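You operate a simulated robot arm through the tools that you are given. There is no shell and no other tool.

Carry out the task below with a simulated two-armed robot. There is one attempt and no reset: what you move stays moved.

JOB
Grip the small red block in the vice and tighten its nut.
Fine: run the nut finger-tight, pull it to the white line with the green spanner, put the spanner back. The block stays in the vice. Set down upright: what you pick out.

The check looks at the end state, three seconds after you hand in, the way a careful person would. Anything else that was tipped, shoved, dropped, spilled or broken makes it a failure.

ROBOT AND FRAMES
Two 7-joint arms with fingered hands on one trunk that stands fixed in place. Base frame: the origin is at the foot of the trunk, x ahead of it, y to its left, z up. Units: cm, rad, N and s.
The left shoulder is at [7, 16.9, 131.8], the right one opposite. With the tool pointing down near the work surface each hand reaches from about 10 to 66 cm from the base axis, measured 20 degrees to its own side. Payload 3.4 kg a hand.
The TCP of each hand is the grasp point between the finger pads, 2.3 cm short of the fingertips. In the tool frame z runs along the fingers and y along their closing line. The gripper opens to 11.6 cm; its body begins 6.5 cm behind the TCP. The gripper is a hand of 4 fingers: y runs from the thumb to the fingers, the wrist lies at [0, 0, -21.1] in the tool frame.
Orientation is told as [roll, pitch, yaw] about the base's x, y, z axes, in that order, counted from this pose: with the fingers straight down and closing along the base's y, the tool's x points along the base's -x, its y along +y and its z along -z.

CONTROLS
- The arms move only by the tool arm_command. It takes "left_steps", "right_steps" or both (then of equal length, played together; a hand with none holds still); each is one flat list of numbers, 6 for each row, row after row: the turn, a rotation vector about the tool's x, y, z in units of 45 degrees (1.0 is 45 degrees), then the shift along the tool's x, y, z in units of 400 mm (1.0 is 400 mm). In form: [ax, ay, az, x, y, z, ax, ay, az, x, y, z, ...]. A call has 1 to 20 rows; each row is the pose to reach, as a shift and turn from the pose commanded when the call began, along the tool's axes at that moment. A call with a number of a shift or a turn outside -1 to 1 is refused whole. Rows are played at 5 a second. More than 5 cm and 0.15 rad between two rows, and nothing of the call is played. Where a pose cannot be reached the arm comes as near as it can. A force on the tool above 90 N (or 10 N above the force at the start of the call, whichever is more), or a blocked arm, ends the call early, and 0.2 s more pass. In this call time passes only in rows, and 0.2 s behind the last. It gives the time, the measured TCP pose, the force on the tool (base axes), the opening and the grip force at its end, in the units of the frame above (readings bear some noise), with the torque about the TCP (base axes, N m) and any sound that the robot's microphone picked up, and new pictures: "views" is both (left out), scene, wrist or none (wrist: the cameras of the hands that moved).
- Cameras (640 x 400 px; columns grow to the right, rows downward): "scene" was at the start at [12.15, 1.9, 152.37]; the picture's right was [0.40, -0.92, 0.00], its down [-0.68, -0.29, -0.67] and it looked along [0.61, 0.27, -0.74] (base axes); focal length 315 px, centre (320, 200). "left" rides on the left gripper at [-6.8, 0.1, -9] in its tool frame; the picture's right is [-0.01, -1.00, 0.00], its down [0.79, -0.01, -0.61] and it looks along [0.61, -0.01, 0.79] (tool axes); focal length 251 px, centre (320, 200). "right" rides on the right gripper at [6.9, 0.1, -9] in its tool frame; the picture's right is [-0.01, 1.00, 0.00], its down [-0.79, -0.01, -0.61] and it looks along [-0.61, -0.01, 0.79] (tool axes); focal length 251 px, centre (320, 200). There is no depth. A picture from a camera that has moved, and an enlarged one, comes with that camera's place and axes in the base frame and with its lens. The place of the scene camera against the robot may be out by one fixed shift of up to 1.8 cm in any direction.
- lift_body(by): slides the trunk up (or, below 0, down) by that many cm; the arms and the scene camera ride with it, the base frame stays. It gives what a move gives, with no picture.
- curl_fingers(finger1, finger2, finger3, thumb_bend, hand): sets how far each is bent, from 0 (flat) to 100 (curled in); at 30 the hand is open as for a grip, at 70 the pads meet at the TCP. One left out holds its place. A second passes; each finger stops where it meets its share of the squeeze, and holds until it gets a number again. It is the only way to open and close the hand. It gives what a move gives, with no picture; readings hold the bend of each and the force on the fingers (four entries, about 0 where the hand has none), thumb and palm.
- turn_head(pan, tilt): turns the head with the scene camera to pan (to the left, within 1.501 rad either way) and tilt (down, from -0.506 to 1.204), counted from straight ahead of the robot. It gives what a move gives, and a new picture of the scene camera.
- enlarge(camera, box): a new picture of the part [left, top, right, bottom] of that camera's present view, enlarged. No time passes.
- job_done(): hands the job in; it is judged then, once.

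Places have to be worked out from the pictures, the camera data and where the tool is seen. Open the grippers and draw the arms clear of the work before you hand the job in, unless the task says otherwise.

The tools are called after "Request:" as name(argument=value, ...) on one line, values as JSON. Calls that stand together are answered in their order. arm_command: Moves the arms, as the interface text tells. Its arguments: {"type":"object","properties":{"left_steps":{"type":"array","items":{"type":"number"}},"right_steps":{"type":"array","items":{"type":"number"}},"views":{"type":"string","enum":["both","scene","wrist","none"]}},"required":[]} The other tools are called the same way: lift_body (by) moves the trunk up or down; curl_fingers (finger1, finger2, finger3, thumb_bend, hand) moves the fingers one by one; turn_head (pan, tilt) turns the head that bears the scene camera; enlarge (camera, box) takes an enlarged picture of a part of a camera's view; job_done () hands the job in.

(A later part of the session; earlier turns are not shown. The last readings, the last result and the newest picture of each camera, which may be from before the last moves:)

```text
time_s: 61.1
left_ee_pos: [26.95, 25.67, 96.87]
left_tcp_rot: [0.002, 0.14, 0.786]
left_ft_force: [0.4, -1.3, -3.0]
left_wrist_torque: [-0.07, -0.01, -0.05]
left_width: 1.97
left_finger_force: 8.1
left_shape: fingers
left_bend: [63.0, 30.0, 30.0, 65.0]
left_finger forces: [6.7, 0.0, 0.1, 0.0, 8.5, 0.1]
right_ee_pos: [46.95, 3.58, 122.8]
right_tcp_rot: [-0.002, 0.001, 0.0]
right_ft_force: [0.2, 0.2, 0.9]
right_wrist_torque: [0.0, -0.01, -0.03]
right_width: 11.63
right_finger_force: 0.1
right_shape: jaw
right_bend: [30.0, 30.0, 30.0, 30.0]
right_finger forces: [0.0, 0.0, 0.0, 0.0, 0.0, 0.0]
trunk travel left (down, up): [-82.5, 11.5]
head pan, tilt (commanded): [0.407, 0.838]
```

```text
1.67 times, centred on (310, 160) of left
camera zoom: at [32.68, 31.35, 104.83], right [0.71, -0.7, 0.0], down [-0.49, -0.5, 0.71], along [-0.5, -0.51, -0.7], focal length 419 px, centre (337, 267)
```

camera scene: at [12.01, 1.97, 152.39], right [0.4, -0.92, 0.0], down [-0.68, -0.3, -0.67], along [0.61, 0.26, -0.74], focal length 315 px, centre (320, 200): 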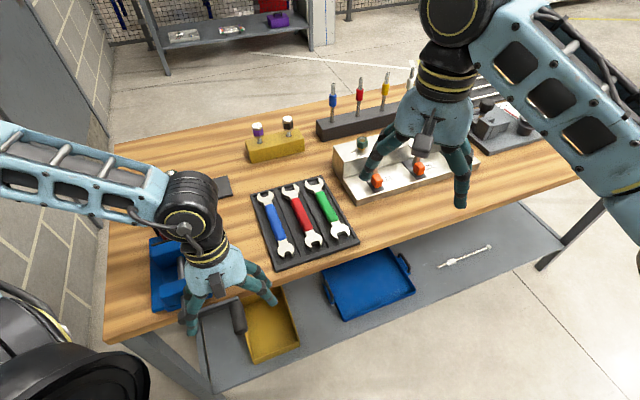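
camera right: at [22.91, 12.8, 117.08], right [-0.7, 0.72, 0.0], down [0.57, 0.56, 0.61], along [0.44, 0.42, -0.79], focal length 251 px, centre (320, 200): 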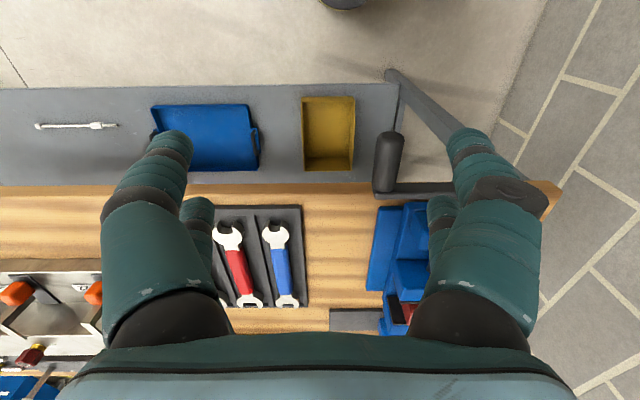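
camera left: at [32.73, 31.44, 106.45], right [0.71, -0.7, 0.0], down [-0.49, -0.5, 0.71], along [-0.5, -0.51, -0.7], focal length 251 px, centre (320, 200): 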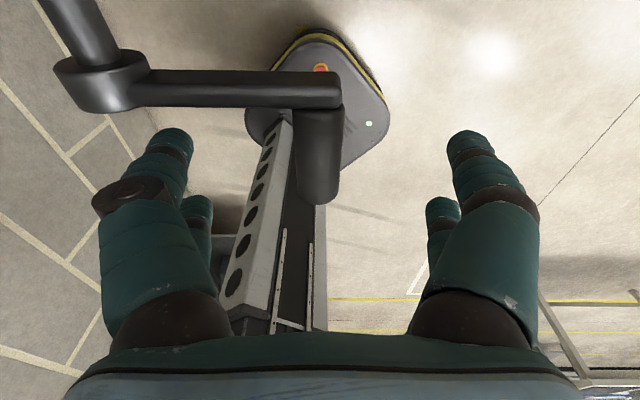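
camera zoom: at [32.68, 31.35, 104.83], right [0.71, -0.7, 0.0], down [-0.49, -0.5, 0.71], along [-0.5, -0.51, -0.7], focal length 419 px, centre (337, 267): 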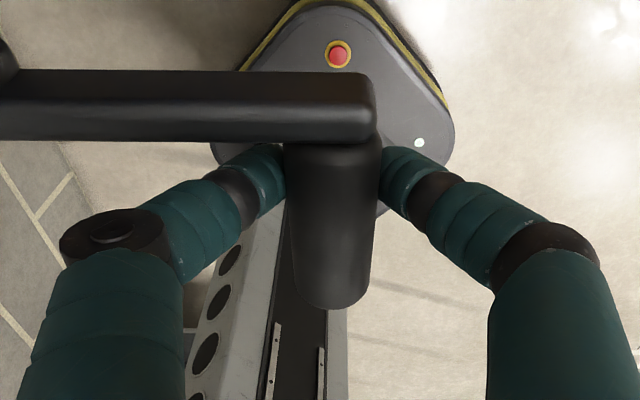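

Now the pinch is solid on the knob (both ≈7–8 N). I try a small clockwise crank motion (12° down along the arc) to see whether it turns and how hard.

Request:
arm_command(left_steps=[0, 0, 0, -0.0021, 0.0005, 0.0149, 0, 0, 0, -0.0042, 0.0021, 0.0296, 0, 0, 0, -0.0063, 0.0047, 0.0443], views="both")

Request:
enlarge(camera="left", box=[120, 40, 500, 280])

```text
time_s: 61.9
left_ee_pos: [26.77, 25.79, 95.02]
left_tcp_rot: [0.001, 0.142, 0.786]
left_ft_force: [1.7, -2.9, 0.4]
left_wrist_torque: [0.0, -0.01, -0.02]
left_width: 0.24
left_finger_force: 2.4
left_shape: fingers
left_bend: [70.0, 30.0, 30.0, 70.0]
left_finger forces: [1.7, 0.0, 0.0, 0.0, 3.1, 0.0]
right_ee_pos: [47.06, 3.61, 122.89]
right_tcp_rot: [0.0, 0.0, -0.001]
right_ft_force: [-0.8, 0.2, 0.5]
right_wrist_torque: [-0.02, 0.02, 0.01]
right_width: 11.6
right_finger_force: 0.1
right_shape: jaw
right_bend: [30.0, 30.0, 30.0, 30.0]
right_finger forces: [0.1, 0.1, 0.0, 0.1, 0.0, 0.1]
trunk travel left (down, up): [-82.5, 11.5]
head pan, tilt (commanded): [0.407, 0.838]
camera scene: at [12.2, 1.85, 152.37], right [0.4, -0.92, 0.0], down [-0.68, -0.29, -0.67], along [0.61, 0.27, -0.74], focal length 315 px, centre (320, 200)
camera left: at [32.55, 31.45, 102.95], right [0.71, -0.7, 0.0], down [-0.49, -0.5, 0.71], along [-0.5, -0.51, -0.7], focal length 251 px, centre (320, 200)
```

scene: 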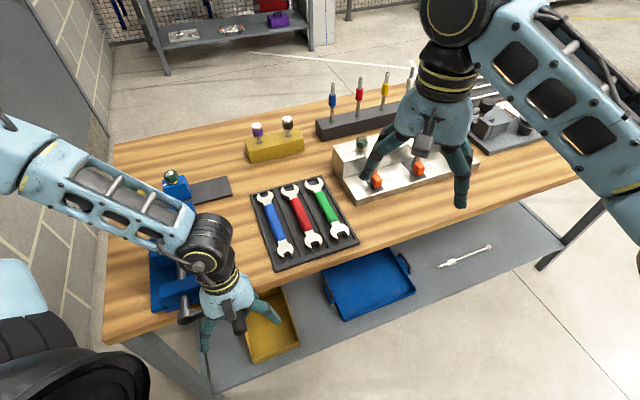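
left: 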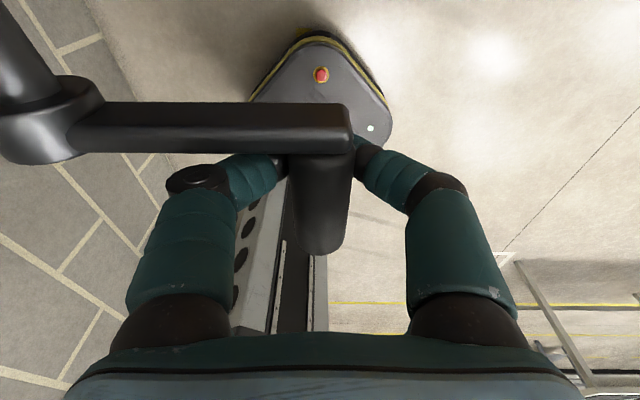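

```text
1.67 times, centred on (310, 160) of left
camera zoom: at [32.55, 31.45, 102.95], right [0.71, -0.7, 0.0], down [-0.49, -0.5, 0.71], along [-0.5, -0.51, -0.7], focal length 419 px, centre (337, 267)
```

zoom: 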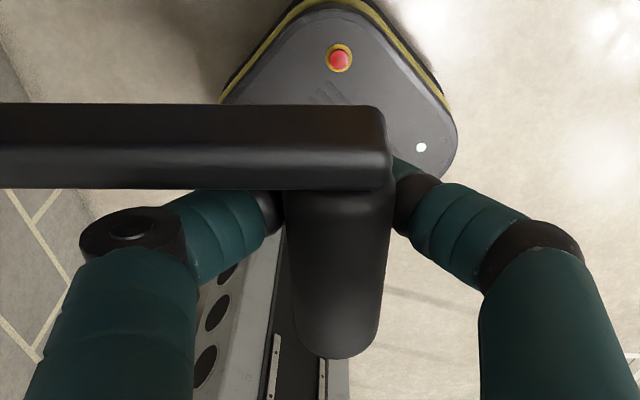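

The fingertips slipped down past the knob: the crank has real resistance. I'll instead push from above: open, rise over the knob, close all four digits so the paired tips form a groove, and press the knob down along its arc.

Request:
curl_fingers(hand="left", finger1=45, thumb_bend=45)

Request:
arm_command(left_steps=[0, 0, 0, 0.008, -0.003, -0.08, 0, 0, 0, 0.0155, -0.0075, -0.1609], views="none")

Request:
curl_fingers(hand="left", finger1=70, finger2=70, finger3=70, thumb_bend=70)

Request:
enlarge(camera="left", box=[120, 40, 500, 280])

```text
time_s: 62.9
left_ee_pos: [26.72, 25.76, 94.84]
left_tcp_rot: [0.001, 0.142, 0.786]
left_ft_force: [0.4, 0.1, -0.2]
left_wrist_torque: [-0.02, 0.0, 0.02]
left_width: 7.26
left_finger_force: 0.0
left_shape: fingers
left_bend: [45.0, 30.0, 30.0, 45.0]
left_finger forces: [0.0, 0.0, 0.0, 0.0, 0.0, 0.0]
right_ee_pos: [46.97, 3.68, 122.84]
right_tcp_rot: [-0.001, 0.002, -0.001]
right_ft_force: [-0.2, 0.7, -1.1]
right_wrist_torque: [0.03, 0.01, -0.01]
right_width: 11.59
right_finger_force: 0.0
right_shape: jaw
right_bend: [30.0, 30.0, 30.0, 30.0]
right_finger forces: [0.0, 0.0, 0.0, 0.0, 0.1, 0.0]
trunk travel left (down, up): [-82.5, 11.5]
head pan, tilt (commanded): [0.407, 0.838]
```

```text
time_s: 63.5
left_ee_pos: [27.27, 25.49, 101.3]
left_tcp_rot: [0.001, 0.141, 0.786]
left_ft_force: [-1.1, -0.5, 0.8]
left_wrist_torque: [0.01, 0.01, -0.03]
left_width: 7.26
left_finger_force: 0.1
left_shape: fingers
left_bend: [45.0, 30.0, 30.0, 45.0]
left_finger forces: [0.1, 0.1, 0.1, 0.1, 0.0, 0.0]
right_ee_pos: [46.96, 3.62, 122.91]
right_tcp_rot: [-0.001, -0.002, 0.0]
right_ft_force: [0.3, 0.1, -0.5]
right_wrist_torque: [-0.01, -0.02, 0.0]
right_width: 11.58
right_finger_force: 0.0
right_shape: jaw
right_bend: [30.0, 30.0, 30.0, 30.0]
right_finger forces: [0.1, 0.1, 0.0, 0.1, 0.0, 0.0]
trunk travel left (down, up): [-82.5, 11.5]
head pan, tilt (commanded): [0.407, 0.838]
```

```text
time_s: 64.5
left_ee_pos: [27.28, 25.53, 101.25]
left_tcp_rot: [0.002, 0.141, 0.788]
left_ft_force: [0.7, 0.4, 0.1]
left_wrist_torque: [-0.03, 0.03, 0.0]
left_width: 0.12
left_finger_force: 0.0
left_shape: fingers
left_bend: [70.0, 70.0, 70.0, 70.0]
left_finger forces: [0.0, 0.0, 0.1, 0.1, 0.0, 0.0]
right_ee_pos: [46.9, 3.64, 123.0]
right_tcp_rot: [0.0, 0.001, 0.001]
right_ft_force: [0.2, -1.5, 0.2]
right_wrist_torque: [0.02, -0.02, -0.02]
right_width: 11.59
right_finger_force: 0.0
right_shape: jaw
right_bend: [30.0, 30.0, 30.0, 30.0]
right_finger forces: [0.0, 0.0, 0.1, 0.1, 0.1, 0.0]
trunk travel left (down, up): [-82.5, 11.5]
head pan, tilt (commanded): [0.407, 0.838]
```

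```text
1.67 times, centred on (310, 160) of left
camera zoom: at [33.04, 31.24, 109.26], right [0.71, -0.7, 0.0], down [-0.49, -0.5, 0.71], along [-0.5, -0.51, -0.7], focal length 419 px, centre (337, 267)
```

zoom: 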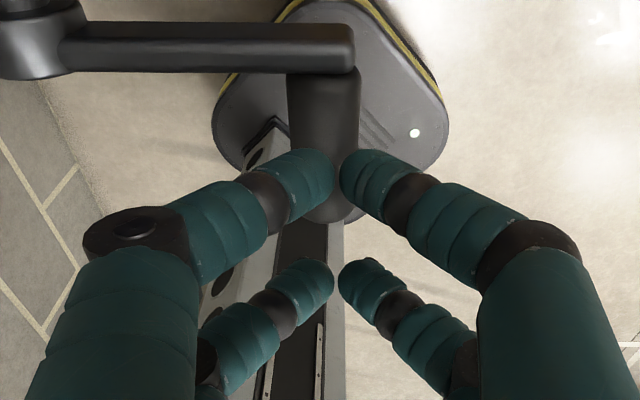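

The knob sits ~0.4 cm left of the closed tips. I shift left and lower onto it until contact.

Request:
arm_command(left_steps=[0, 0, 0, -0.001, 0.01, 0.0075, 0, 0, 0, -0.0025, 0.01, 0.0173, 0, 0, 0, -0.0035, 0.01, 0.0248], views="none")

Request:
arm_command(left_steps=[0, 0, 0, -0.001, 0, 0.0075, 0, 0, 0, -0.0021, 0, 0.0149], views="none")

```text
time_s: 65.3
left_ee_pos: [26.95, 26.01, 100.24]
left_tcp_rot: [0.001, 0.141, 0.788]
left_ft_force: [-0.3, 0.0, 0.7]
left_wrist_torque: [-0.03, -0.02, 0.0]
left_width: 0.16
left_finger_force: 0.0
left_shape: fingers
left_bend: [70.0, 70.0, 70.0, 70.0]
left_finger forces: [0.0, 0.0, 0.1, 0.1, 0.0, 0.1]
right_ee_pos: [46.96, 3.69, 122.97]
right_tcp_rot: [-0.001, 0.0, -0.001]
right_ft_force: [-0.4, 0.1, 0.0]
right_wrist_torque: [-0.03, 0.02, 0.0]
right_width: 11.59
right_finger_force: 0.1
right_shape: jaw
right_bend: [30.0, 30.0, 30.0, 30.0]
right_finger forces: [0.0, 0.1, 0.1, 0.1, 0.0, 0.0]
trunk travel left (down, up): [-82.5, 11.5]
head pan, tilt (commanded): [0.407, 0.838]
```

```text
time_s: 65.9
left_ee_pos: [27.0, 25.87, 99.68]
left_tcp_rot: [0.002, 0.141, 0.788]
left_ft_force: [-0.8, -0.8, -0.4]
left_wrist_torque: [-0.01, 0.0, -0.02]
left_width: 0.15
left_finger_force: 0.1
left_shape: fingers
left_bend: [70.0, 70.0, 70.0, 70.0]
left_finger forces: [0.1, 0.0, 0.0, 0.0, 0.1, 0.0]
right_ee_pos: [47.0, 3.55, 122.91]
right_tcp_rot: [0.0, 0.0, 0.001]
right_ft_force: [-0.5, -0.1, 0.6]
right_wrist_torque: [0.0, 0.01, 0.02]
right_width: 11.6
right_finger_force: 0.1
right_shape: jaw
right_bend: [30.0, 30.0, 30.0, 30.0]
right_finger forces: [0.0, 0.0, 0.0, 0.1, 0.1, 0.0]
trunk travel left (down, up): [-82.5, 11.5]
head pan, tilt (commanded): [0.407, 0.838]
```

No contact yet at 99.7; lowering further in small steps.

Request:
arm_command(left_steps=[0, 0, 0, -0.001, 0, 0.0075, 0, 0, 0, -0.0021, 0, 0.0149], views="none")

Request:
arm_command(left_steps=[0, 0, 0, -0.001, 0, 0.0075, 0, 0, 0, -0.0021, 0, 0.0149], views="none")

Request:
enlarge(camera="left", box=[120, 40, 500, 280])

```text
time_s: 66.5
left_ee_pos: [27.02, 26.02, 99.18]
left_tcp_rot: [0.003, 0.142, 0.788]
left_ft_force: [0.7, 0.9, 0.4]
left_wrist_torque: [-0.01, 0.02, 0.0]
left_width: 0.16
left_finger_force: 0.1
left_shape: fingers
left_bend: [70.0, 70.0, 70.0, 70.0]
left_finger forces: [0.0, 0.0, 0.1, 0.1, 0.0, 0.0]
right_ee_pos: [47.02, 3.66, 122.89]
right_tcp_rot: [-0.001, -0.001, 0.0]
right_ft_force: [0.3, -0.8, 0.1]
right_wrist_torque: [0.02, -0.01, 0.01]
right_width: 11.6
right_finger_force: 0.0
right_shape: jaw
right_bend: [30.0, 30.0, 30.0, 30.0]
right_finger forces: [0.0, 0.0, 0.0, 0.1, 0.0, 0.1]
trunk travel left (down, up): [-82.5, 11.5]
head pan, tilt (commanded): [0.407, 0.838]
```

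```text
time_s: 67.1
left_ee_pos: [27.01, 25.98, 98.6]
left_tcp_rot: [0.001, 0.14, 0.784]
left_ft_force: [1.5, -0.5, 4.7]
left_wrist_torque: [0.02, -0.17, -0.05]
left_width: 0.23
left_finger_force: 2.1
left_shape: fingers
left_bend: [70.0, 70.0, 70.0, 70.0]
left_finger forces: [0.6, 0.1, 0.0, 0.1, 5.0, 0.1]
right_ee_pos: [47.01, 3.54, 122.88]
right_tcp_rot: [-0.001, -0.001, 0.001]
right_ft_force: [-0.1, -0.1, -0.4]
right_wrist_torque: [0.0, -0.03, 0.01]
right_width: 11.59
right_finger_force: 0.0
right_shape: jaw
right_bend: [30.0, 30.0, 30.0, 30.0]
right_finger forces: [0.1, 0.0, 0.0, 0.0, 0.1, 0.1]
trunk travel left (down, up): [-82.5, 11.5]
head pan, tilt (commanded): [0.407, 0.838]
```

```text
1.67 times, centred on (310, 160) of left
camera zoom: at [32.7, 31.63, 106.67], right [0.71, -0.7, 0.0], down [-0.49, -0.5, 0.71], along [-0.5, -0.51, -0.7], focal length 419 px, centre (337, 267)
```

zoom: 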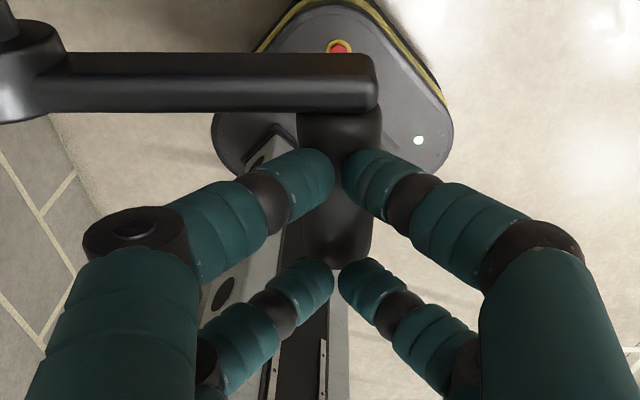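

Contact with the knob top at TCP z≈98.7 (≈5 N), which puts the crank axis nearer z≈95.5. I now press the knob down along its arc for about 30°.

Request:
arm_command(left_steps=[0, -0.022, 0, -0.0034, 0.0012, 0.0308, 0, -0.044, 0, -0.0056, 0.0048, 0.0537, 0, -0.067, 0, -0.008, 0.0107, 0.0764, 0, -0.089, 0, -0.0102, 0.0188, 0.0983, 0, -0.111, 0, -0.0122, 0.0292, 0.1192], views="both")

Request:
enlarge(camera="left", box=[80, 0, 560, 300])

```text
time_s: 68.3
left_ee_pos: [25.97, 26.52, 93.87]
left_tcp_rot: [0.003, 0.055, 0.788]
left_ft_force: [0.6, 0.1, 7.8]
left_wrist_torque: [0.1, -0.03, 0.01]
left_width: 0.57
left_finger_force: 4.9
left_shape: fingers
left_bend: [71.0, 70.0, 70.0, 68.0]
left_finger forces: [6.9, 0.3, 0.2, 0.0, 2.4, 0.1]
right_ee_pos: [46.95, 3.61, 122.91]
right_tcp_rot: [0.001, -0.002, 0.001]
right_ft_force: [-1.4, -0.4, 0.9]
right_wrist_torque: [0.0, 0.01, 0.01]
right_width: 11.6
right_finger_force: 0.0
right_shape: jaw
right_bend: [30.0, 30.0, 30.0, 30.0]
right_finger forces: [0.0, 0.0, 0.1, 0.0, 0.0, 0.1]
trunk travel left (down, up): [-82.5, 11.5]
head pan, tilt (commanded): [0.407, 0.838]
camera scene: at [12.07, 1.81, 152.38], right [0.4, -0.92, 0.0], down [-0.68, -0.29, -0.67], along [0.61, 0.27, -0.74], focal length 315 px, centre (320, 200)
camera left: at [31.1, 31.85, 102.58], right [0.71, -0.7, 0.0], down [-0.53, -0.55, 0.65], along [-0.46, -0.46, -0.76], focal length 251 px, centre (320, 200)
```

scene: 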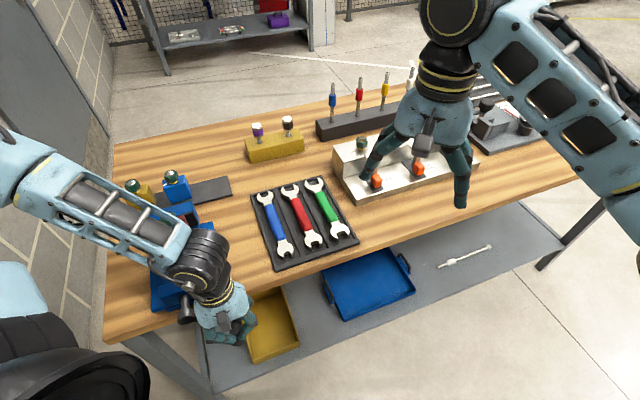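
left: 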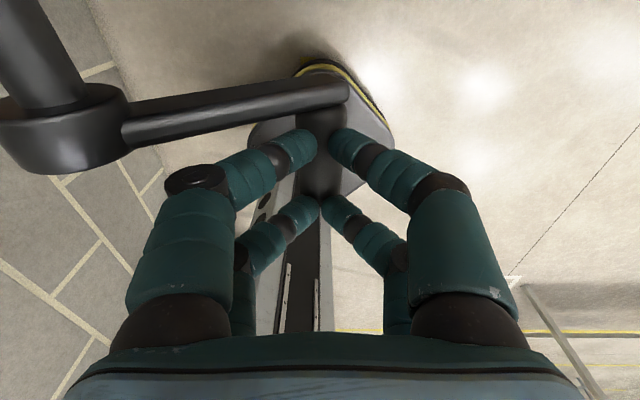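

```text
1.33 times, centred on (320, 150) of left
camera zoom: at [31.1, 31.85, 102.58], right [0.71, -0.7, 0.0], down [-0.53, -0.55, 0.65], along [-0.46, -0.46, -0.76], focal length 335 px, centre (320, 267)
```

zoom: 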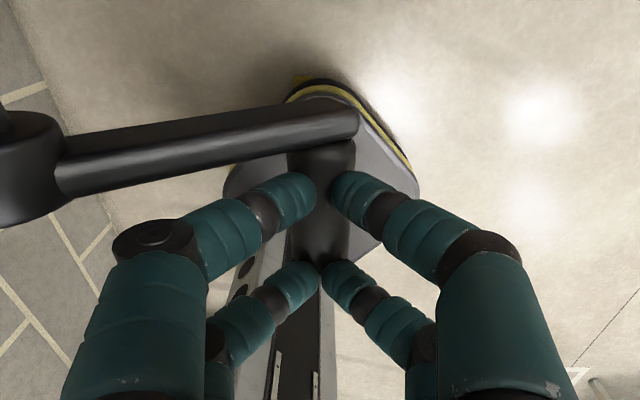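

The crank turned about 30° with only ~8 N. I continue the arc to about −72°, tilting the hand gradually forward to keep its housing clear of the hub.

Request:
arm_command(left_steps=[0, -0.0356, 0, 0.0002, 0.0163, 0.0203, 0, -0.069, 0, 0.0007, 0.033, 0.0383, 0, -0.102, 0, 0.0011, 0.0515, 0.0544, 0, -0.1356, 0, 0.0015, 0.071, 0.0689, 0, -0.169, 0, 0.0021, 0.0915, 0.0812, 0, -0.202, 0, 0.0028, 0.1133, 0.0915, 0, -0.247, 0, 0.0038, 0.135, 0.1001], views="both")

Request:
enlarge(camera="left", box=[80, 0, 560, 300])

```text
time_s: 69.9
left_ee_pos: [21.74, 30.24, 89.96]
left_tcp_rot: [0.004, -0.141, 0.787]
left_ft_force: [2.2, -6.1, 7.0]
left_wrist_torque: [-0.23, -0.02, -0.01]
left_width: 0.35
left_finger_force: 6.0
left_shape: fingers
left_bend: [70.0, 71.0, 65.0, 68.0]
left_finger forces: [0.0, 4.4, 5.2, 0.0, 2.2, 0.0]
left hand out of reach, approached as far as the arm can: row 7
right_ee_pos: [47.12, 3.44, 122.76]
right_tcp_rot: [0.001, 0.0, 0.0]
right_ft_force: [-0.3, -0.4, -0.6]
right_wrist_torque: [-0.02, -0.02, 0.01]
right_width: 11.62
right_finger_force: 0.0
right_shape: jaw
right_bend: [30.0, 30.0, 30.0, 30.0]
right_finger forces: [0.0, 0.1, 0.0, 0.0, 0.0, 0.0]
trunk travel left (down, up): [-82.5, 11.5]
head pan, tilt (commanded): [0.407, 0.838]
camera scene: at [12.21, 1.57, 152.37], right [0.4, -0.92, 0.0], down [-0.68, -0.29, -0.67], along [0.61, 0.27, -0.74], focal length 315 px, centre (320, 200)
camera left: at [25.67, 34.26, 99.96], right [0.71, -0.7, 0.0], down [-0.61, -0.62, 0.49], along [-0.34, -0.35, -0.87], focal length 251 px, centre (320, 200)
```

scene: 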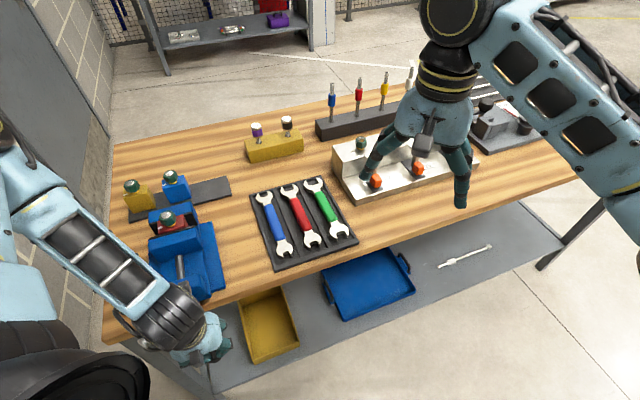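
left: 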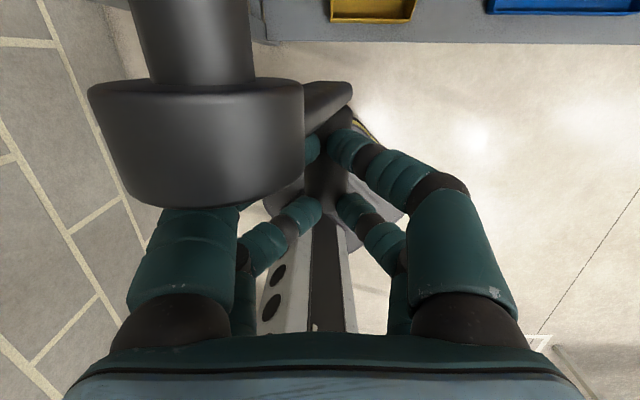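

```text
1.33 times, centred on (320, 150) of left
camera zoom: at [25.67, 34.26, 99.96], right [0.71, -0.7, 0.0], down [-0.61, -0.62, 0.49], along [-0.34, -0.35, -0.87], focal length 335 px, centre (320, 267)
```

zoom: 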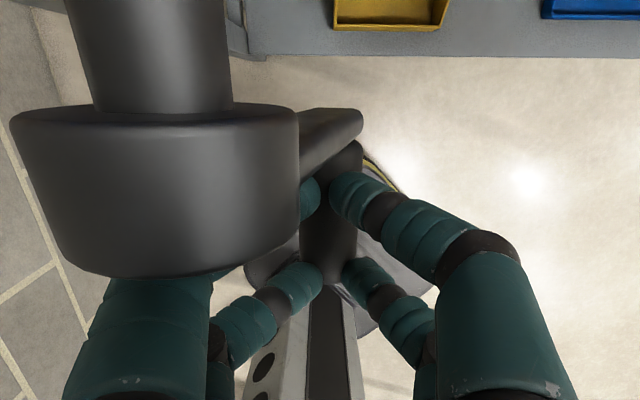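

The crank is now around −63°. For the bottom part I'll push sideways with the right-hand digits (thumb, finger3) opened: raise, open, shift left so these digits sit right of the knob, and lower again.

Request:
arm_command(left_steps=[0, 0.033, 0, -0.0035, 0, -0.025, 0, 0.067, 0, -0.007, 0, -0.0495], views="none")

Request:
curl_fingers(hand="left", finger1=30, finger2=30, finger3=30, thumb_bend=30)

Request:
enlarge(camera="left", box=[0, 0, 640, 400])

```text
time_s: 70.5
left_ee_pos: [21.7, 30.42, 92.11]
left_tcp_rot: [0.003, -0.086, 0.786]
left_ft_force: [0.2, 0.6, 0.2]
left_wrist_torque: [0.0, 0.04, 0.03]
left_width: 0.1
left_finger_force: 0.0
left_shape: fingers
left_bend: [70.0, 70.0, 70.0, 70.0]
left_finger forces: [0.0, 0.1, 0.0, 0.0, 0.0, 0.0]
right_ee_pos: [47.01, 3.5, 122.99]
right_tcp_rot: [0.002, -0.001, 0.0]
right_ft_force: [0.6, 0.1, 0.9]
right_wrist_torque: [0.0, 0.01, 0.0]
right_width: 11.6
right_finger_force: 0.1
right_shape: jaw
right_bend: [30.0, 30.0, 30.0, 30.0]
right_finger forces: [0.1, 0.0, 0.0, 0.1, 0.0, 0.1]
trunk travel left (down, up): [-82.5, 11.5]
head pan, tilt (commanded): [0.407, 0.838]
```

```text
time_s: 71.5
left_ee_pos: [21.75, 30.57, 91.89]
left_tcp_rot: [0.0, -0.088, 0.786]
left_ft_force: [0.1, 0.1, 0.0]
left_wrist_torque: [-0.03, 0.0, 0.04]
left_width: 11.66
left_finger_force: 0.1
left_shape: fingers
left_bend: [30.0, 30.0, 30.0, 30.0]
left_finger forces: [0.0, 0.0, 0.1, 0.0, 0.1, 0.0]
right_ee_pos: [47.0, 3.66, 122.88]
right_tcp_rot: [0.002, 0.0, 0.0]
right_ft_force: [0.4, 0.0, 0.4]
right_wrist_torque: [0.02, -0.01, 0.0]
right_width: 11.6
right_finger_force: 0.1
right_shape: jaw
right_bend: [30.0, 30.0, 30.0, 30.0]
right_finger forces: [0.0, 0.0, 0.1, 0.0, 0.1, 0.1]
trunk travel left (down, up): [-82.5, 11.5]
head pan, tilt (commanded): [0.407, 0.838]
```

```text
1.00 times, centred on (320, 200) of left (not enlarged: the box is as wide or as high as the picture)
camera zoom: at [26.02, 34.79, 101.68], right [0.71, -0.7, 0.0], down [-0.59, -0.6, 0.54], along [-0.38, -0.38, -0.84], focal length 251 px, centre (320, 200)
```

zoom: 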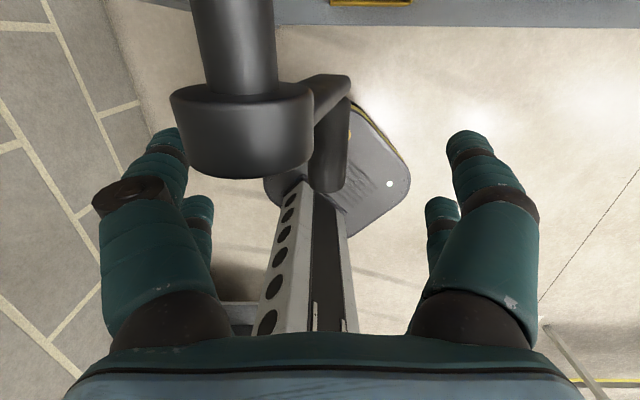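

The crank is at about −75° (knob r≈−5.6, z≈87.1). I shift the open hand left and slightly toward me so the thumb side is just right of the knob, then check.

Request:
arm_command(left_steps=[0, 0, 0, 0.0075, 0.048, -0.0006, 0, 0, 0, 0.015, 0.0963, -0.0013], views="wrist")

```text
time_s: 72.1
left_ee_pos: [19.0, 33.03, 91.48]
left_tcp_rot: [0.003, -0.084, 0.785]
left_ft_force: [0.8, -0.1, 0.4]
left_wrist_torque: [-0.02, -0.01, 0.02]
left_width: 11.65
left_finger_force: 0.0
left_shape: fingers
left_bend: [30.0, 30.0, 30.0, 30.0]
left_finger forces: [0.0, 0.0, 0.1, 0.0, 0.0, 0.1]
left hand out of reach, approached as far as the arm can: row 2
right_ee_pos: [47.04, 3.68, 122.98]
right_tcp_rot: [-0.002, 0.0, 0.0]
right_ft_force: [-0.1, -0.4, 0.1]
right_wrist_torque: [0.04, -0.03, 0.0]
right_width: 11.6
right_finger_force: 0.1
right_shape: jaw
right_bend: [30.0, 30.0, 30.0, 30.0]
right_finger forces: [0.1, 0.0, 0.0, 0.1, 0.0, 0.1]
trunk travel left (down, up): [-82.5, 11.5]
head pan, tilt (commanded): [0.407, 0.838]
camera left: at [23.27, 37.36, 101.18], right [0.71, -0.7, 0.0], down [-0.59, -0.6, 0.54], along [-0.38, -0.38, -0.84], focal length 251 px, centre (320, 200)
```

left: 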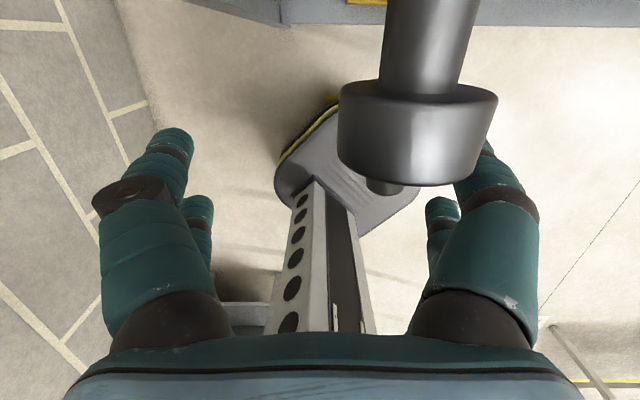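

The hub would come too close to the hand's camera housing here, so I open the thumb side wider and move further left before lowering.

Request:
curl_fingers(hand="left", finger3=14, thumb_bend=14)

Request:
arm_command(left_steps=[0, 0, 0, 0, 0.031, 0, 0, 0, 0, 0, 0.0625, 0, 0, 0, 0, 0.0035, 0.0625, 0.04, 0, 0, 0, 0.007, 0.0625, 0.08], views="both")

```text
time_s: 73.1
left_ee_pos: [18.91, 33.14, 91.52]
left_tcp_rot: [0.003, -0.085, 0.784]
left_ft_force: [-0.6, -0.4, 0.1]
left_wrist_torque: [0.04, -0.02, 0.02]
left_width: 13.11
left_finger_force: 0.0
left_shape: fingers
left_bend: [30.0, 30.0, 14.0, 14.0]
left_finger forces: [0.0, 0.0, 0.1, 0.0, 0.1, 0.1]
right_ee_pos: [47.07, 3.63, 122.9]
right_tcp_rot: [-0.001, -0.001, 0.0]
right_ft_force: [-0.5, -0.9, 0.1]
right_wrist_torque: [-0.03, -0.02, -0.03]
right_width: 11.65
right_finger_force: 0.0
right_shape: jaw
right_bend: [30.0, 30.0, 30.0, 30.0]
right_finger forces: [0.0, 0.1, 0.0, 0.0, 0.0, 0.1]
trunk travel left (down, up): [-82.5, 11.5]
head pan, tilt (commanded): [0.407, 0.838]
```

```text
time_s: 74.1
left_ee_pos: [17.09, 34.87, 88.25]
left_tcp_rot: [0.001, -0.088, 0.786]
left_ft_force: [2.1, -1.6, 5.0]
left_wrist_torque: [-0.27, -0.33, 0.07]
left_width: 13.4
left_finger_force: 2.1
left_shape: fingers
left_bend: [30.0, 30.0, 10.0, 11.0]
left_finger forces: [0.1, 0.0, 2.3, 0.0, 2.6, 0.0]
right_ee_pos: [46.88, 3.56, 122.93]
right_tcp_rot: [0.001, 0.0, 0.0]
right_ft_force: [-0.1, 1.4, 0.4]
right_wrist_torque: [0.01, 0.01, -0.01]
right_width: 11.6
right_finger_force: 0.2
right_shape: jaw
right_bend: [30.0, 30.0, 30.0, 30.0]
right_finger forces: [0.1, 0.0, 0.1, 0.1, 0.1, 0.1]
trunk travel left (down, up): [-82.5, 11.5]
head pan, tilt (commanded): [0.407, 0.838]
camera scene: at [12.08, 1.85, 152.4], right [0.4, -0.92, 0.0], down [-0.68, -0.29, -0.67], along [0.61, 0.27, -0.74], focal length 315 px, centre (320, 200)
camera left: at [21.43, 39.13, 97.85], right [0.71, -0.7, 0.0], down [-0.59, -0.6, 0.53], along [-0.37, -0.38, -0.84], focal length 251 px, centre (320, 200)
```

scene: 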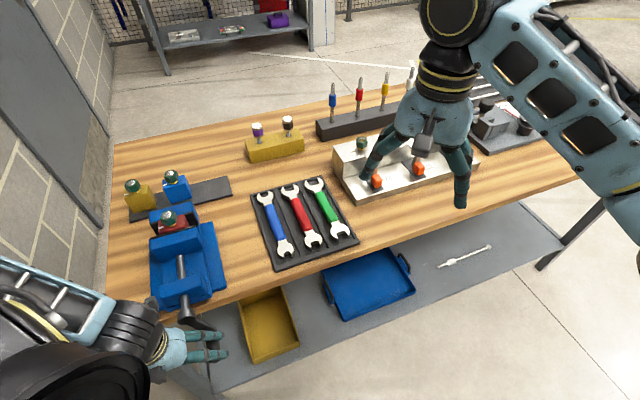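
left: 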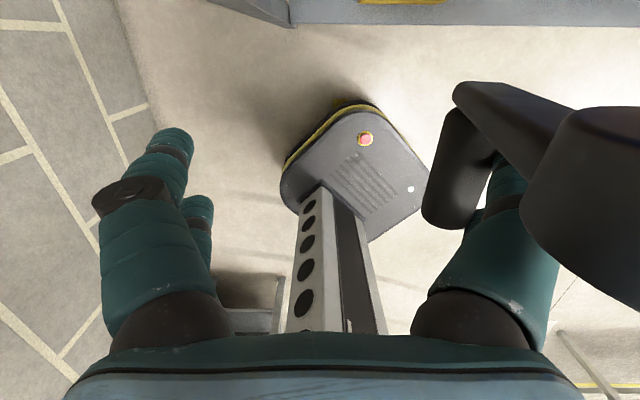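

The thumb and finger3 are now right of the knob and touching it. I sweep left along the bottom of the crank circle toward about −130°.

Request:
arm_command(left_steps=[0, 0, 0, 0.0004, 0.0385, 0.005, 0, 0, 0, 0.0007, 0.0788, 0.0075, 0, 0, 0, 0.0004, 0.1165, 0.005, 0, 0, 0, -0.0001, 0.1513, -0.0012, 0, 0, 0, -0.001, 0.1823, -0.0115, 0, 0, 0, -0.0022, 0.209, -0.0257, 0, 0, 0, -0.0038, 0.2335, -0.0434], views="both")

```text
time_s: 75.7
left_ee_pos: [10.57, 41.35, 89.93]
left_tcp_rot: [0.002, -0.087, 0.786]
left_ft_force: [-0.8, -1.0, 0.1]
left_wrist_torque: [0.02, 0.01, 0.0]
left_width: 13.16
left_finger_force: 0.1
left_shape: fingers
left_bend: [30.0, 30.0, 14.0, 14.0]
left_finger forces: [0.0, 0.1, 0.0, 0.0, 0.0, 0.0]
right_ee_pos: [46.88, 3.5, 122.82]
right_tcp_rot: [0.0, 0.0, 0.0]
right_ft_force: [0.2, 0.3, -0.2]
right_wrist_torque: [0.02, 0.03, -0.03]
right_width: 11.59
right_finger_force: 0.1
right_shape: jaw
right_bend: [30.0, 30.0, 30.0, 30.0]
right_finger forces: [0.0, 0.0, 0.0, 0.0, 0.0, 0.0]
trunk travel left (down, up): [-82.5, 11.5]
head pan, tilt (commanded): [0.407, 0.838]
camera scene: at [12.16, 1.89, 152.37], right [0.4, -0.92, 0.0], down [-0.68, -0.29, -0.67], along [0.61, 0.27, -0.74], focal length 315 px, centre (320, 200)
camera left: at [14.86, 45.68, 99.71], right [0.71, -0.7, 0.0], down [-0.59, -0.6, 0.54], along [-0.38, -0.38, -0.84], focal length 251 px, centre (320, 200)
```

scene: 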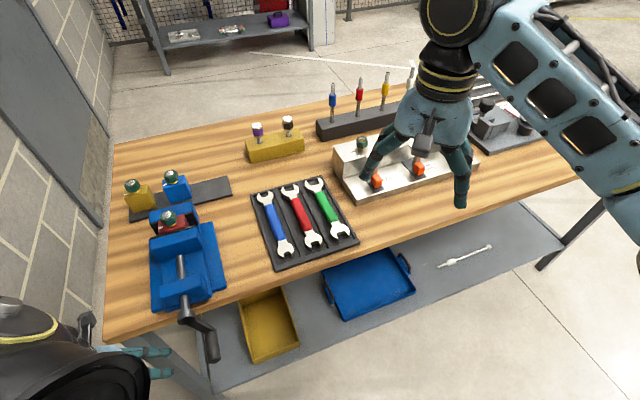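
left: 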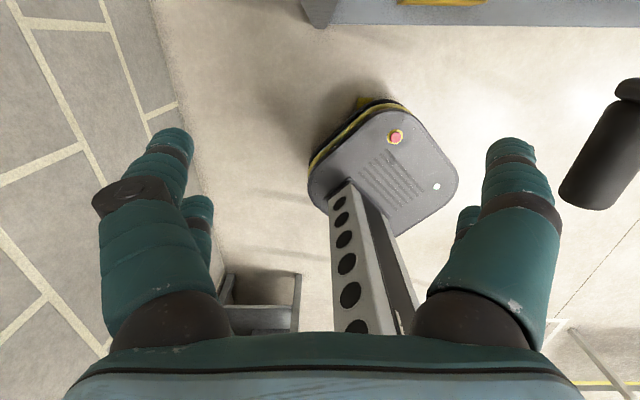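

The open digits slant outward and slipped over the knob (crank now ≈ −85°). I'll use the thumb side bent to ~47 so the distal parts stand vertical, and place them right of the knob from above.

Request:
curl_fingers(hand="left", finger3=47, thumb_bend=47)

Request:
arm_command(left_steps=[0, 0.011, 0, -0.004, 0, -0.04, 0, 0.022, 0, -0.008, -0.105, -0.051, 0, 0.033, 0, -0.012, -0.21, -0.051, 0, 0.044, 0, -0.017, -0.3165, -0.051], views="both")

```text
time_s: 76.7
left_ee_pos: [10.41, 41.34, 90.09]
left_tcp_rot: [0.002, -0.087, 0.784]
left_ft_force: [0.0, -0.3, 0.4]
left_wrist_torque: [-0.01, 0.01, 0.01]
left_width: 9.24
left_finger_force: 0.0
left_shape: fingers
left_bend: [30.0, 30.0, 47.0, 47.0]
left_finger forces: [0.1, 0.0, 0.1, 0.0, 0.1, 0.0]
right_ee_pos: [46.97, 3.67, 122.87]
right_tcp_rot: [0.0, -0.002, 0.0]
right_ft_force: [0.3, -0.4, -0.6]
right_wrist_torque: [0.04, 0.02, -0.01]
right_width: 11.61
right_finger_force: 0.0
right_shape: jaw
right_bend: [30.0, 30.0, 30.0, 30.0]
right_finger forces: [0.0, 0.0, 0.0, 0.1, 0.0, 0.1]
trunk travel left (down, up): [-82.5, 11.5]
head pan, tilt (commanded): [0.407, 0.838]
```

```text
time_s: 77.7
left_ee_pos: [19.71, 32.84, 92.18]
left_tcp_rot: [0.003, -0.05, 0.787]
left_ft_force: [0.3, 0.2, -0.2]
left_wrist_torque: [0.01, 0.02, 0.0]
left_width: 9.19
left_finger_force: 0.0
left_shape: fingers
left_bend: [30.0, 30.0, 47.0, 47.0]
left_finger forces: [0.1, 0.1, 0.1, 0.0, 0.0, 0.0]
right_ee_pos: [47.05, 3.69, 122.81]
right_tcp_rot: [0.0, 0.0, 0.001]
right_ft_force: [0.1, 0.7, 0.7]
right_wrist_torque: [-0.02, 0.02, -0.01]
right_width: 11.59
right_finger_force: 0.0
right_shape: jaw
right_bend: [30.0, 30.0, 30.0, 30.0]
right_finger forces: [0.0, 0.0, 0.1, 0.0, 0.0, 0.1]
trunk travel left (down, up): [-82.5, 11.5]
head pan, tilt (commanded): [0.407, 0.838]
camera scene: at [12.29, 1.86, 152.36], right [0.4, -0.92, 0.0], down [-0.68, -0.29, -0.67], along [0.61, 0.27, -0.74], focal length 315 px, centre (320, 200)
camera left: at [24.33, 37.4, 101.71], right [0.71, -0.7, 0.0], down [-0.58, -0.59, 0.57], along [-0.4, -0.4, -0.82], focal length 251 px, centre (320, 200)
```

scene: 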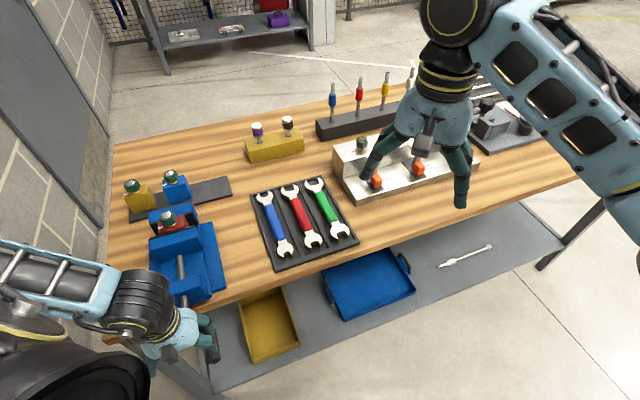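
left: 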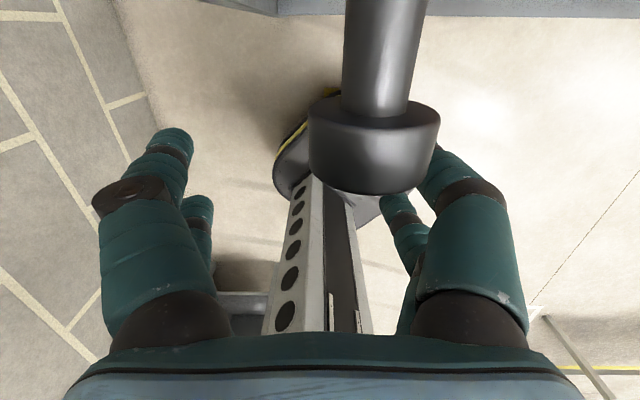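

The knob is hidden under the hub from this view, at r≈−6.9. I shift 0.4 cm right and lower so the thumb side goes down just right of the knob, watching the force.

Request:
arm_command(left_steps=[0, 0, 0, 0, -0.01, 0, 0, -0.033, 0, 0.0021, -0.01, 0.0424, 0, -0.067, 0, 0.0043, -0.01, 0.0849], views="both")

Request:
enlarge(camera="scene", box=[130, 280, 290, 400])

```text
time_s: 78.5
left_ee_pos: [20.17, 32.42, 88.96]
left_tcp_rot: [0.002, -0.109, 0.786]
left_ft_force: [3.7, -3.5, 5.1]
left_wrist_torque: [-0.15, -0.23, -0.03]
left_width: 9.62
left_finger_force: 2.8
left_shape: fingers
left_bend: [30.0, 30.0, 44.0, 45.0]
left_finger forces: [0.1, 0.0, 2.1, 0.0, 4.1, 0.0]
right_ee_pos: [46.98, 3.33, 122.83]
right_tcp_rot: [0.001, 0.0, -0.001]
right_ft_force: [0.6, -0.6, -0.8]
right_wrist_torque: [0.01, 0.03, 0.0]
right_width: 11.6
right_finger_force: 0.1
right_shape: jaw
right_bend: [30.0, 30.0, 30.0, 30.0]
right_finger forces: [0.0, 0.1, 0.0, 0.0, 0.0, 0.0]
trunk travel left (down, up): [-82.5, 11.5]
head pan, tilt (commanded): [0.407, 0.838]
camera scene: at [12.21, 1.64, 152.39], right [0.4, -0.92, 0.0], down [-0.68, -0.29, -0.67], along [0.61, 0.27, -0.74], focal length 315 px, centre (320, 200)
camera left: at [24.35, 36.6, 98.68], right [0.71, -0.7, 0.0], down [-0.6, -0.61, 0.52], along [-0.36, -0.37, -0.86], focal length 251 px, centre (320, 200)
```

scene: 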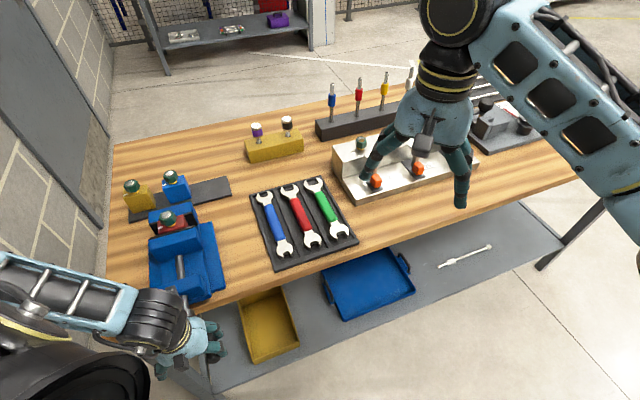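
left: 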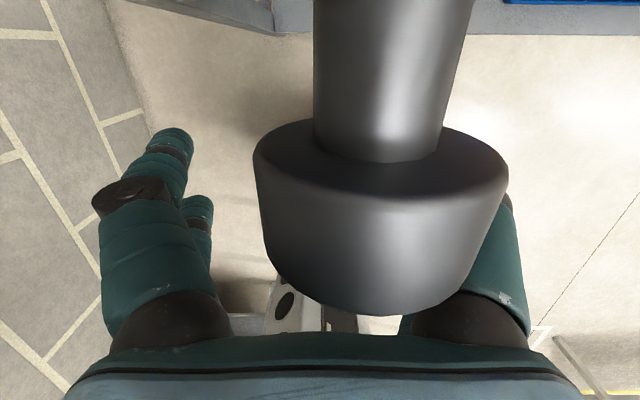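

```text
3.33 times, centred on (210, 340) of scene
camera zoom: at [12.21, 1.64, 152.39], right [0.4, -0.92, 0.0], down [-0.68, -0.29, -0.67], along [0.61, 0.27, -0.74], focal length 1052 px, centre (687, -267)
```

zoom: 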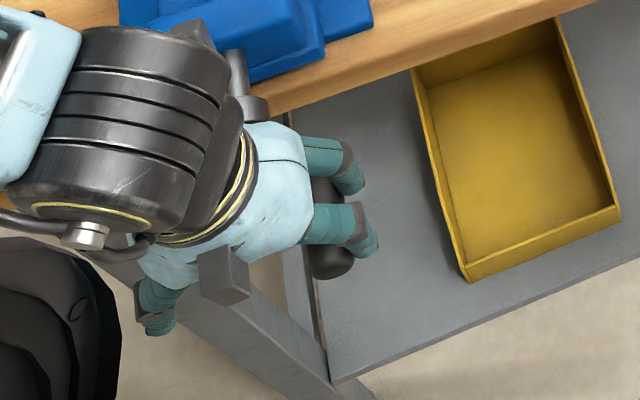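

Thumb and finger3 are right of the knob with some load. I sweep left slowly along the bottom arc to about −125°.

Request:
arm_command(left_steps=[0, 0, 0, 0.0001, 0.017, 0.001, 0, 0, 0, 0.0002, 0.034, 0.0017, 0, 0, 0, 0.0001, 0.05, 0.001, 0, 0, 0, 0, 0.0655, 0, 0, 0, 0, -0.0002, 0.0968, -0.0022, 0, 0, 0, -0.0006, 0.1245, -0.0052, 0, 0, 0, -0.0012, 0.1513, -0.0112, 0, 0, 0, -0.0025, 0.1738, -0.0226], views="both")

Request:
enlarge(camera="scene", box=[130, 280, 290, 400])

```text
time_s: 80.3
left_ee_pos: [15.0, 37.91, 89.34]
left_tcp_rot: [0.005, -0.103, 0.787]
left_ft_force: [-0.2, 0.3, -0.1]
left_wrist_torque: [0.01, 0.02, 0.03]
left_width: 9.24
left_finger_force: 0.1
left_shape: fingers
left_bend: [30.0, 30.0, 47.0, 47.0]
left_finger forces: [0.0, 0.0, 0.1, 0.0, 0.1, 0.0]
right_ee_pos: [46.9, 3.94, 122.9]
right_tcp_rot: [-0.003, -0.001, 0.0]
right_ft_force: [0.4, 0.8, 0.2]
right_wrist_torque: [-0.01, 0.01, 0.05]
right_width: 11.6
right_finger_force: 0.0
right_shape: jaw
right_bend: [30.0, 30.0, 30.0, 30.0]
right_finger forces: [0.1, 0.0, 0.2, 0.0, 0.0, 0.1]
trunk travel left (down, up): [-82.5, 11.5]
head pan, tilt (commanded): [0.407, 0.838]
camera scene: at [12.05, 2.47, 152.32], right [0.4, -0.92, 0.0], down [-0.68, -0.3, -0.67], along [0.61, 0.26, -0.74], focal length 315 px, centre (320, 200)
camera left: at [19.25, 42.11, 99.2], right [0.71, -0.7, 0.0], down [-0.59, -0.61, 0.52], along [-0.37, -0.37, -0.85], focal length 251 px, centre (320, 200)
```

scene: 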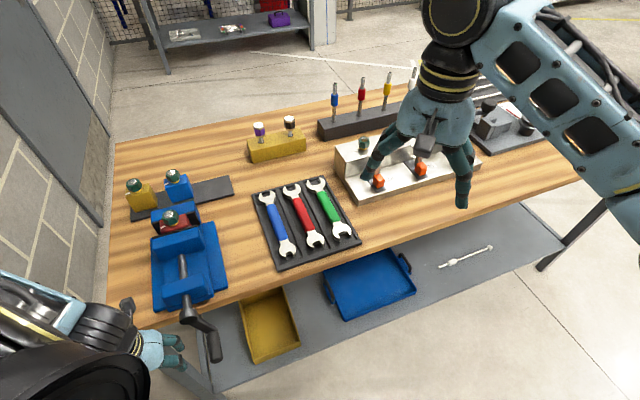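
left: 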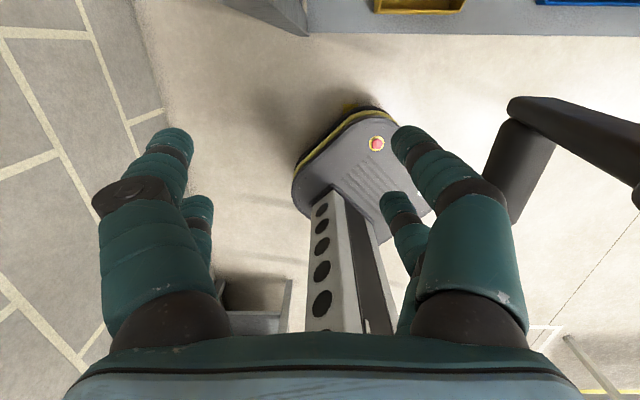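

```text
3.33 times, centred on (210, 340) of scene
camera zoom: at [12.05, 2.47, 152.32], right [0.4, -0.92, 0.0], down [-0.68, -0.3, -0.67], along [0.61, 0.26, -0.74], focal length 1052 px, centre (687, -267)
```

zoom: 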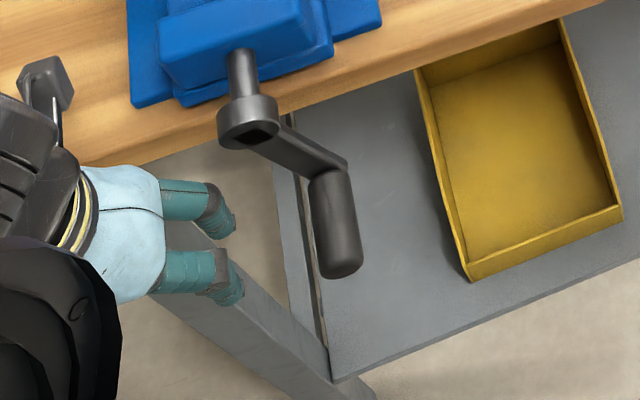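

It slipped again: sideways pushing on fingertips is too weak. New idea: roll the hand so the fingers point right-and-down with the wrist on the left, cage the knob with closed fingers and pull it left — first I test whether the 45° roll is reachable.

Request:
curl_fingers(hand="left", finger1=30, finger2=30, finger3=35, thumb_bend=35)

Request:
arm_command(left_steps=[0.15, 0.02, 0, -0.002, -0.015, -0.02, 0.3, 0.04, 0, -0.004, -0.03, -0.04, 0.45, 0.06, 0, -0.006, -0.045, -0.06, 0.6, 0.08, 0, -0.008, -0.06, -0.08, 0.75, 0.1, 0, -0.01, -0.075, -0.1, 0.9, 0.12, 0, -0.012, -0.09, -0.115, 1.0, 0.133, 0, -0.0135, -0.1, -0.124], views="both")

```text
time_s: 81.3
left_ee_pos: [15.05, 37.4, 89.5]
left_tcp_rot: [0.002, -0.103, 0.786]
left_ft_force: [-0.7, -0.3, -0.7]
left_wrist_torque: [-0.01, 0.04, -0.02]
left_width: 10.93
left_finger_force: 0.1
left_shape: fingers
left_bend: [30.0, 30.0, 35.0, 35.0]
left_finger forces: [0.0, 0.1, 0.0, 0.0, 0.0, 0.0]
right_ee_pos: [46.94, 3.58, 122.85]
right_tcp_rot: [0.001, 0.0, 0.0]
right_ft_force: [-0.5, -0.2, 0.2]
right_wrist_torque: [0.01, 0.03, 0.0]
right_width: 11.58
right_finger_force: 0.0
right_shape: jaw
right_bend: [30.0, 30.0, 30.0, 30.0]
right_finger forces: [0.0, 0.1, 0.0, 0.0, 0.1, 0.1]
trunk travel left (down, up): [-82.5, 11.5]
head pan, tilt (commanded): [0.407, 0.838]
```

```text
time_s: 82.9
left_ee_pos: [18.09, 34.6, 94.61]
left_tcp_rot: [-0.783, -0.01, 0.748]
left_ft_force: [0.4, 0.5, -0.8]
left_wrist_torque: [0.0, -0.01, -0.01]
left_width: 10.94
left_finger_force: 0.0
left_shape: fingers
left_bend: [30.0, 30.0, 35.0, 35.0]
left_finger forces: [0.1, 0.0, 0.0, 0.0, 0.0, 0.0]
right_ee_pos: [47.07, 3.71, 122.86]
right_tcp_rot: [0.0, -0.001, 0.001]
right_ft_force: [0.6, 0.7, -0.5]
right_wrist_torque: [-0.02, 0.04, 0.02]
right_width: 11.61
right_finger_force: 0.1
right_shape: jaw
right_bend: [30.0, 30.0, 30.0, 30.0]
right_finger forces: [0.0, 0.0, 0.1, 0.0, 0.0, 0.0]
trunk travel left (down, up): [-82.5, 11.5]
head pan, tilt (commanded): [0.407, 0.838]
camera scene: at [12.2, 1.93, 152.37], right [0.4, -0.92, 0.0], down [-0.68, -0.3, -0.67], along [0.61, 0.26, -0.74], focal length 315 px, centre (320, 200)
camera left: at [18.74, 43.9, 101.14], right [0.48, -0.52, 0.71], down [-0.87, -0.23, 0.43], along [-0.06, -0.82, -0.57], focal length 251 px, centre (320, 200)
```

scene: 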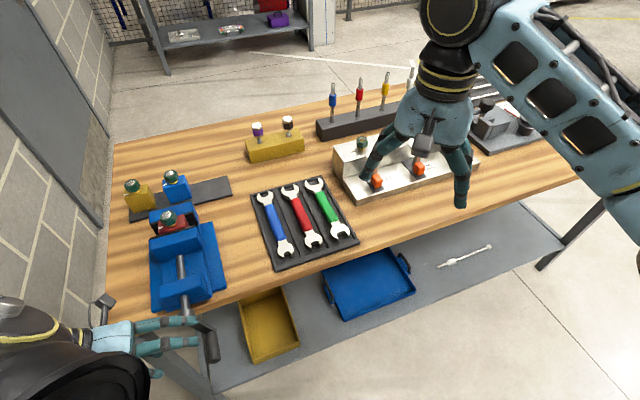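
left: 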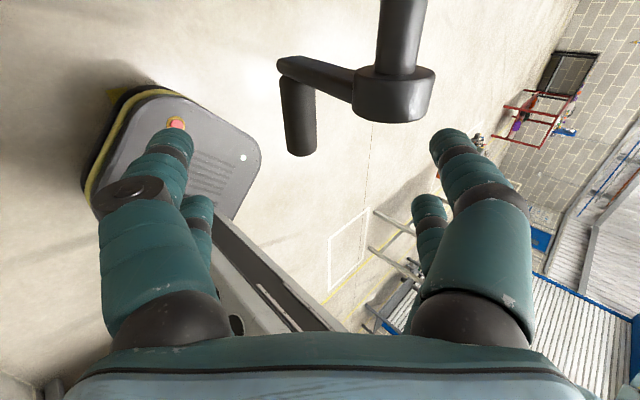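

The 45° roll is reachable, and this view shows the knob at r≈−6.5, z≈87.1 (≈ −80°). I align laterally and advance part-way toward the knob.

Request:
arm_command(left_steps=[0, 0, 0, 0.011, 0.021, 0.03, 0, 0, 0, 0.0215, 0.0425, 0.07, 0, 0, 0, 0.0215, 0.0425, 0.11, 0, 0, 0, 0.0215, 0.0425, 0.15], views="wrist")

```text
time_s: 83.9
left_ee_pos: [19.42, 31.97, 88.91]
left_tcp_rot: [-0.782, -0.012, 0.745]
left_ft_force: [-0.7, 0.3, 0.4]
left_wrist_torque: [-0.01, 0.01, -0.03]
left_width: 10.98
left_finger_force: 0.1
left_shape: fingers
left_bend: [30.0, 30.0, 35.0, 35.0]
left_finger forces: [0.1, 0.0, 0.1, 0.0, 0.0, 0.0]
right_ee_pos: [47.05, 3.62, 122.89]
right_tcp_rot: [0.002, -0.001, 0.0]
right_ft_force: [-0.7, 0.5, -0.3]
right_wrist_torque: [-0.01, 0.01, 0.01]
right_width: 11.6
right_finger_force: 0.1
right_shape: jaw
right_bend: [30.0, 30.0, 30.0, 30.0]
right_finger forces: [0.0, 0.0, 0.1, 0.1, 0.0, 0.0]
trunk travel left (down, up): [-82.5, 11.5]
head pan, tilt (commanded): [0.407, 0.838]
camera left: at [20.23, 41.25, 95.58], right [0.48, -0.52, 0.7], down [-0.87, -0.23, 0.43], along [-0.06, -0.82, -0.57], focal length 251 px, centre (320, 200)
```

left: 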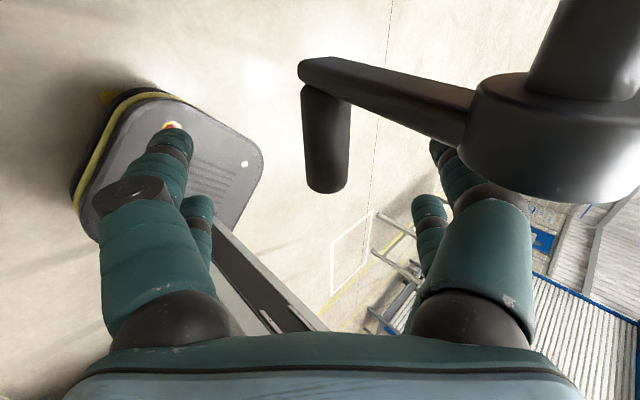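

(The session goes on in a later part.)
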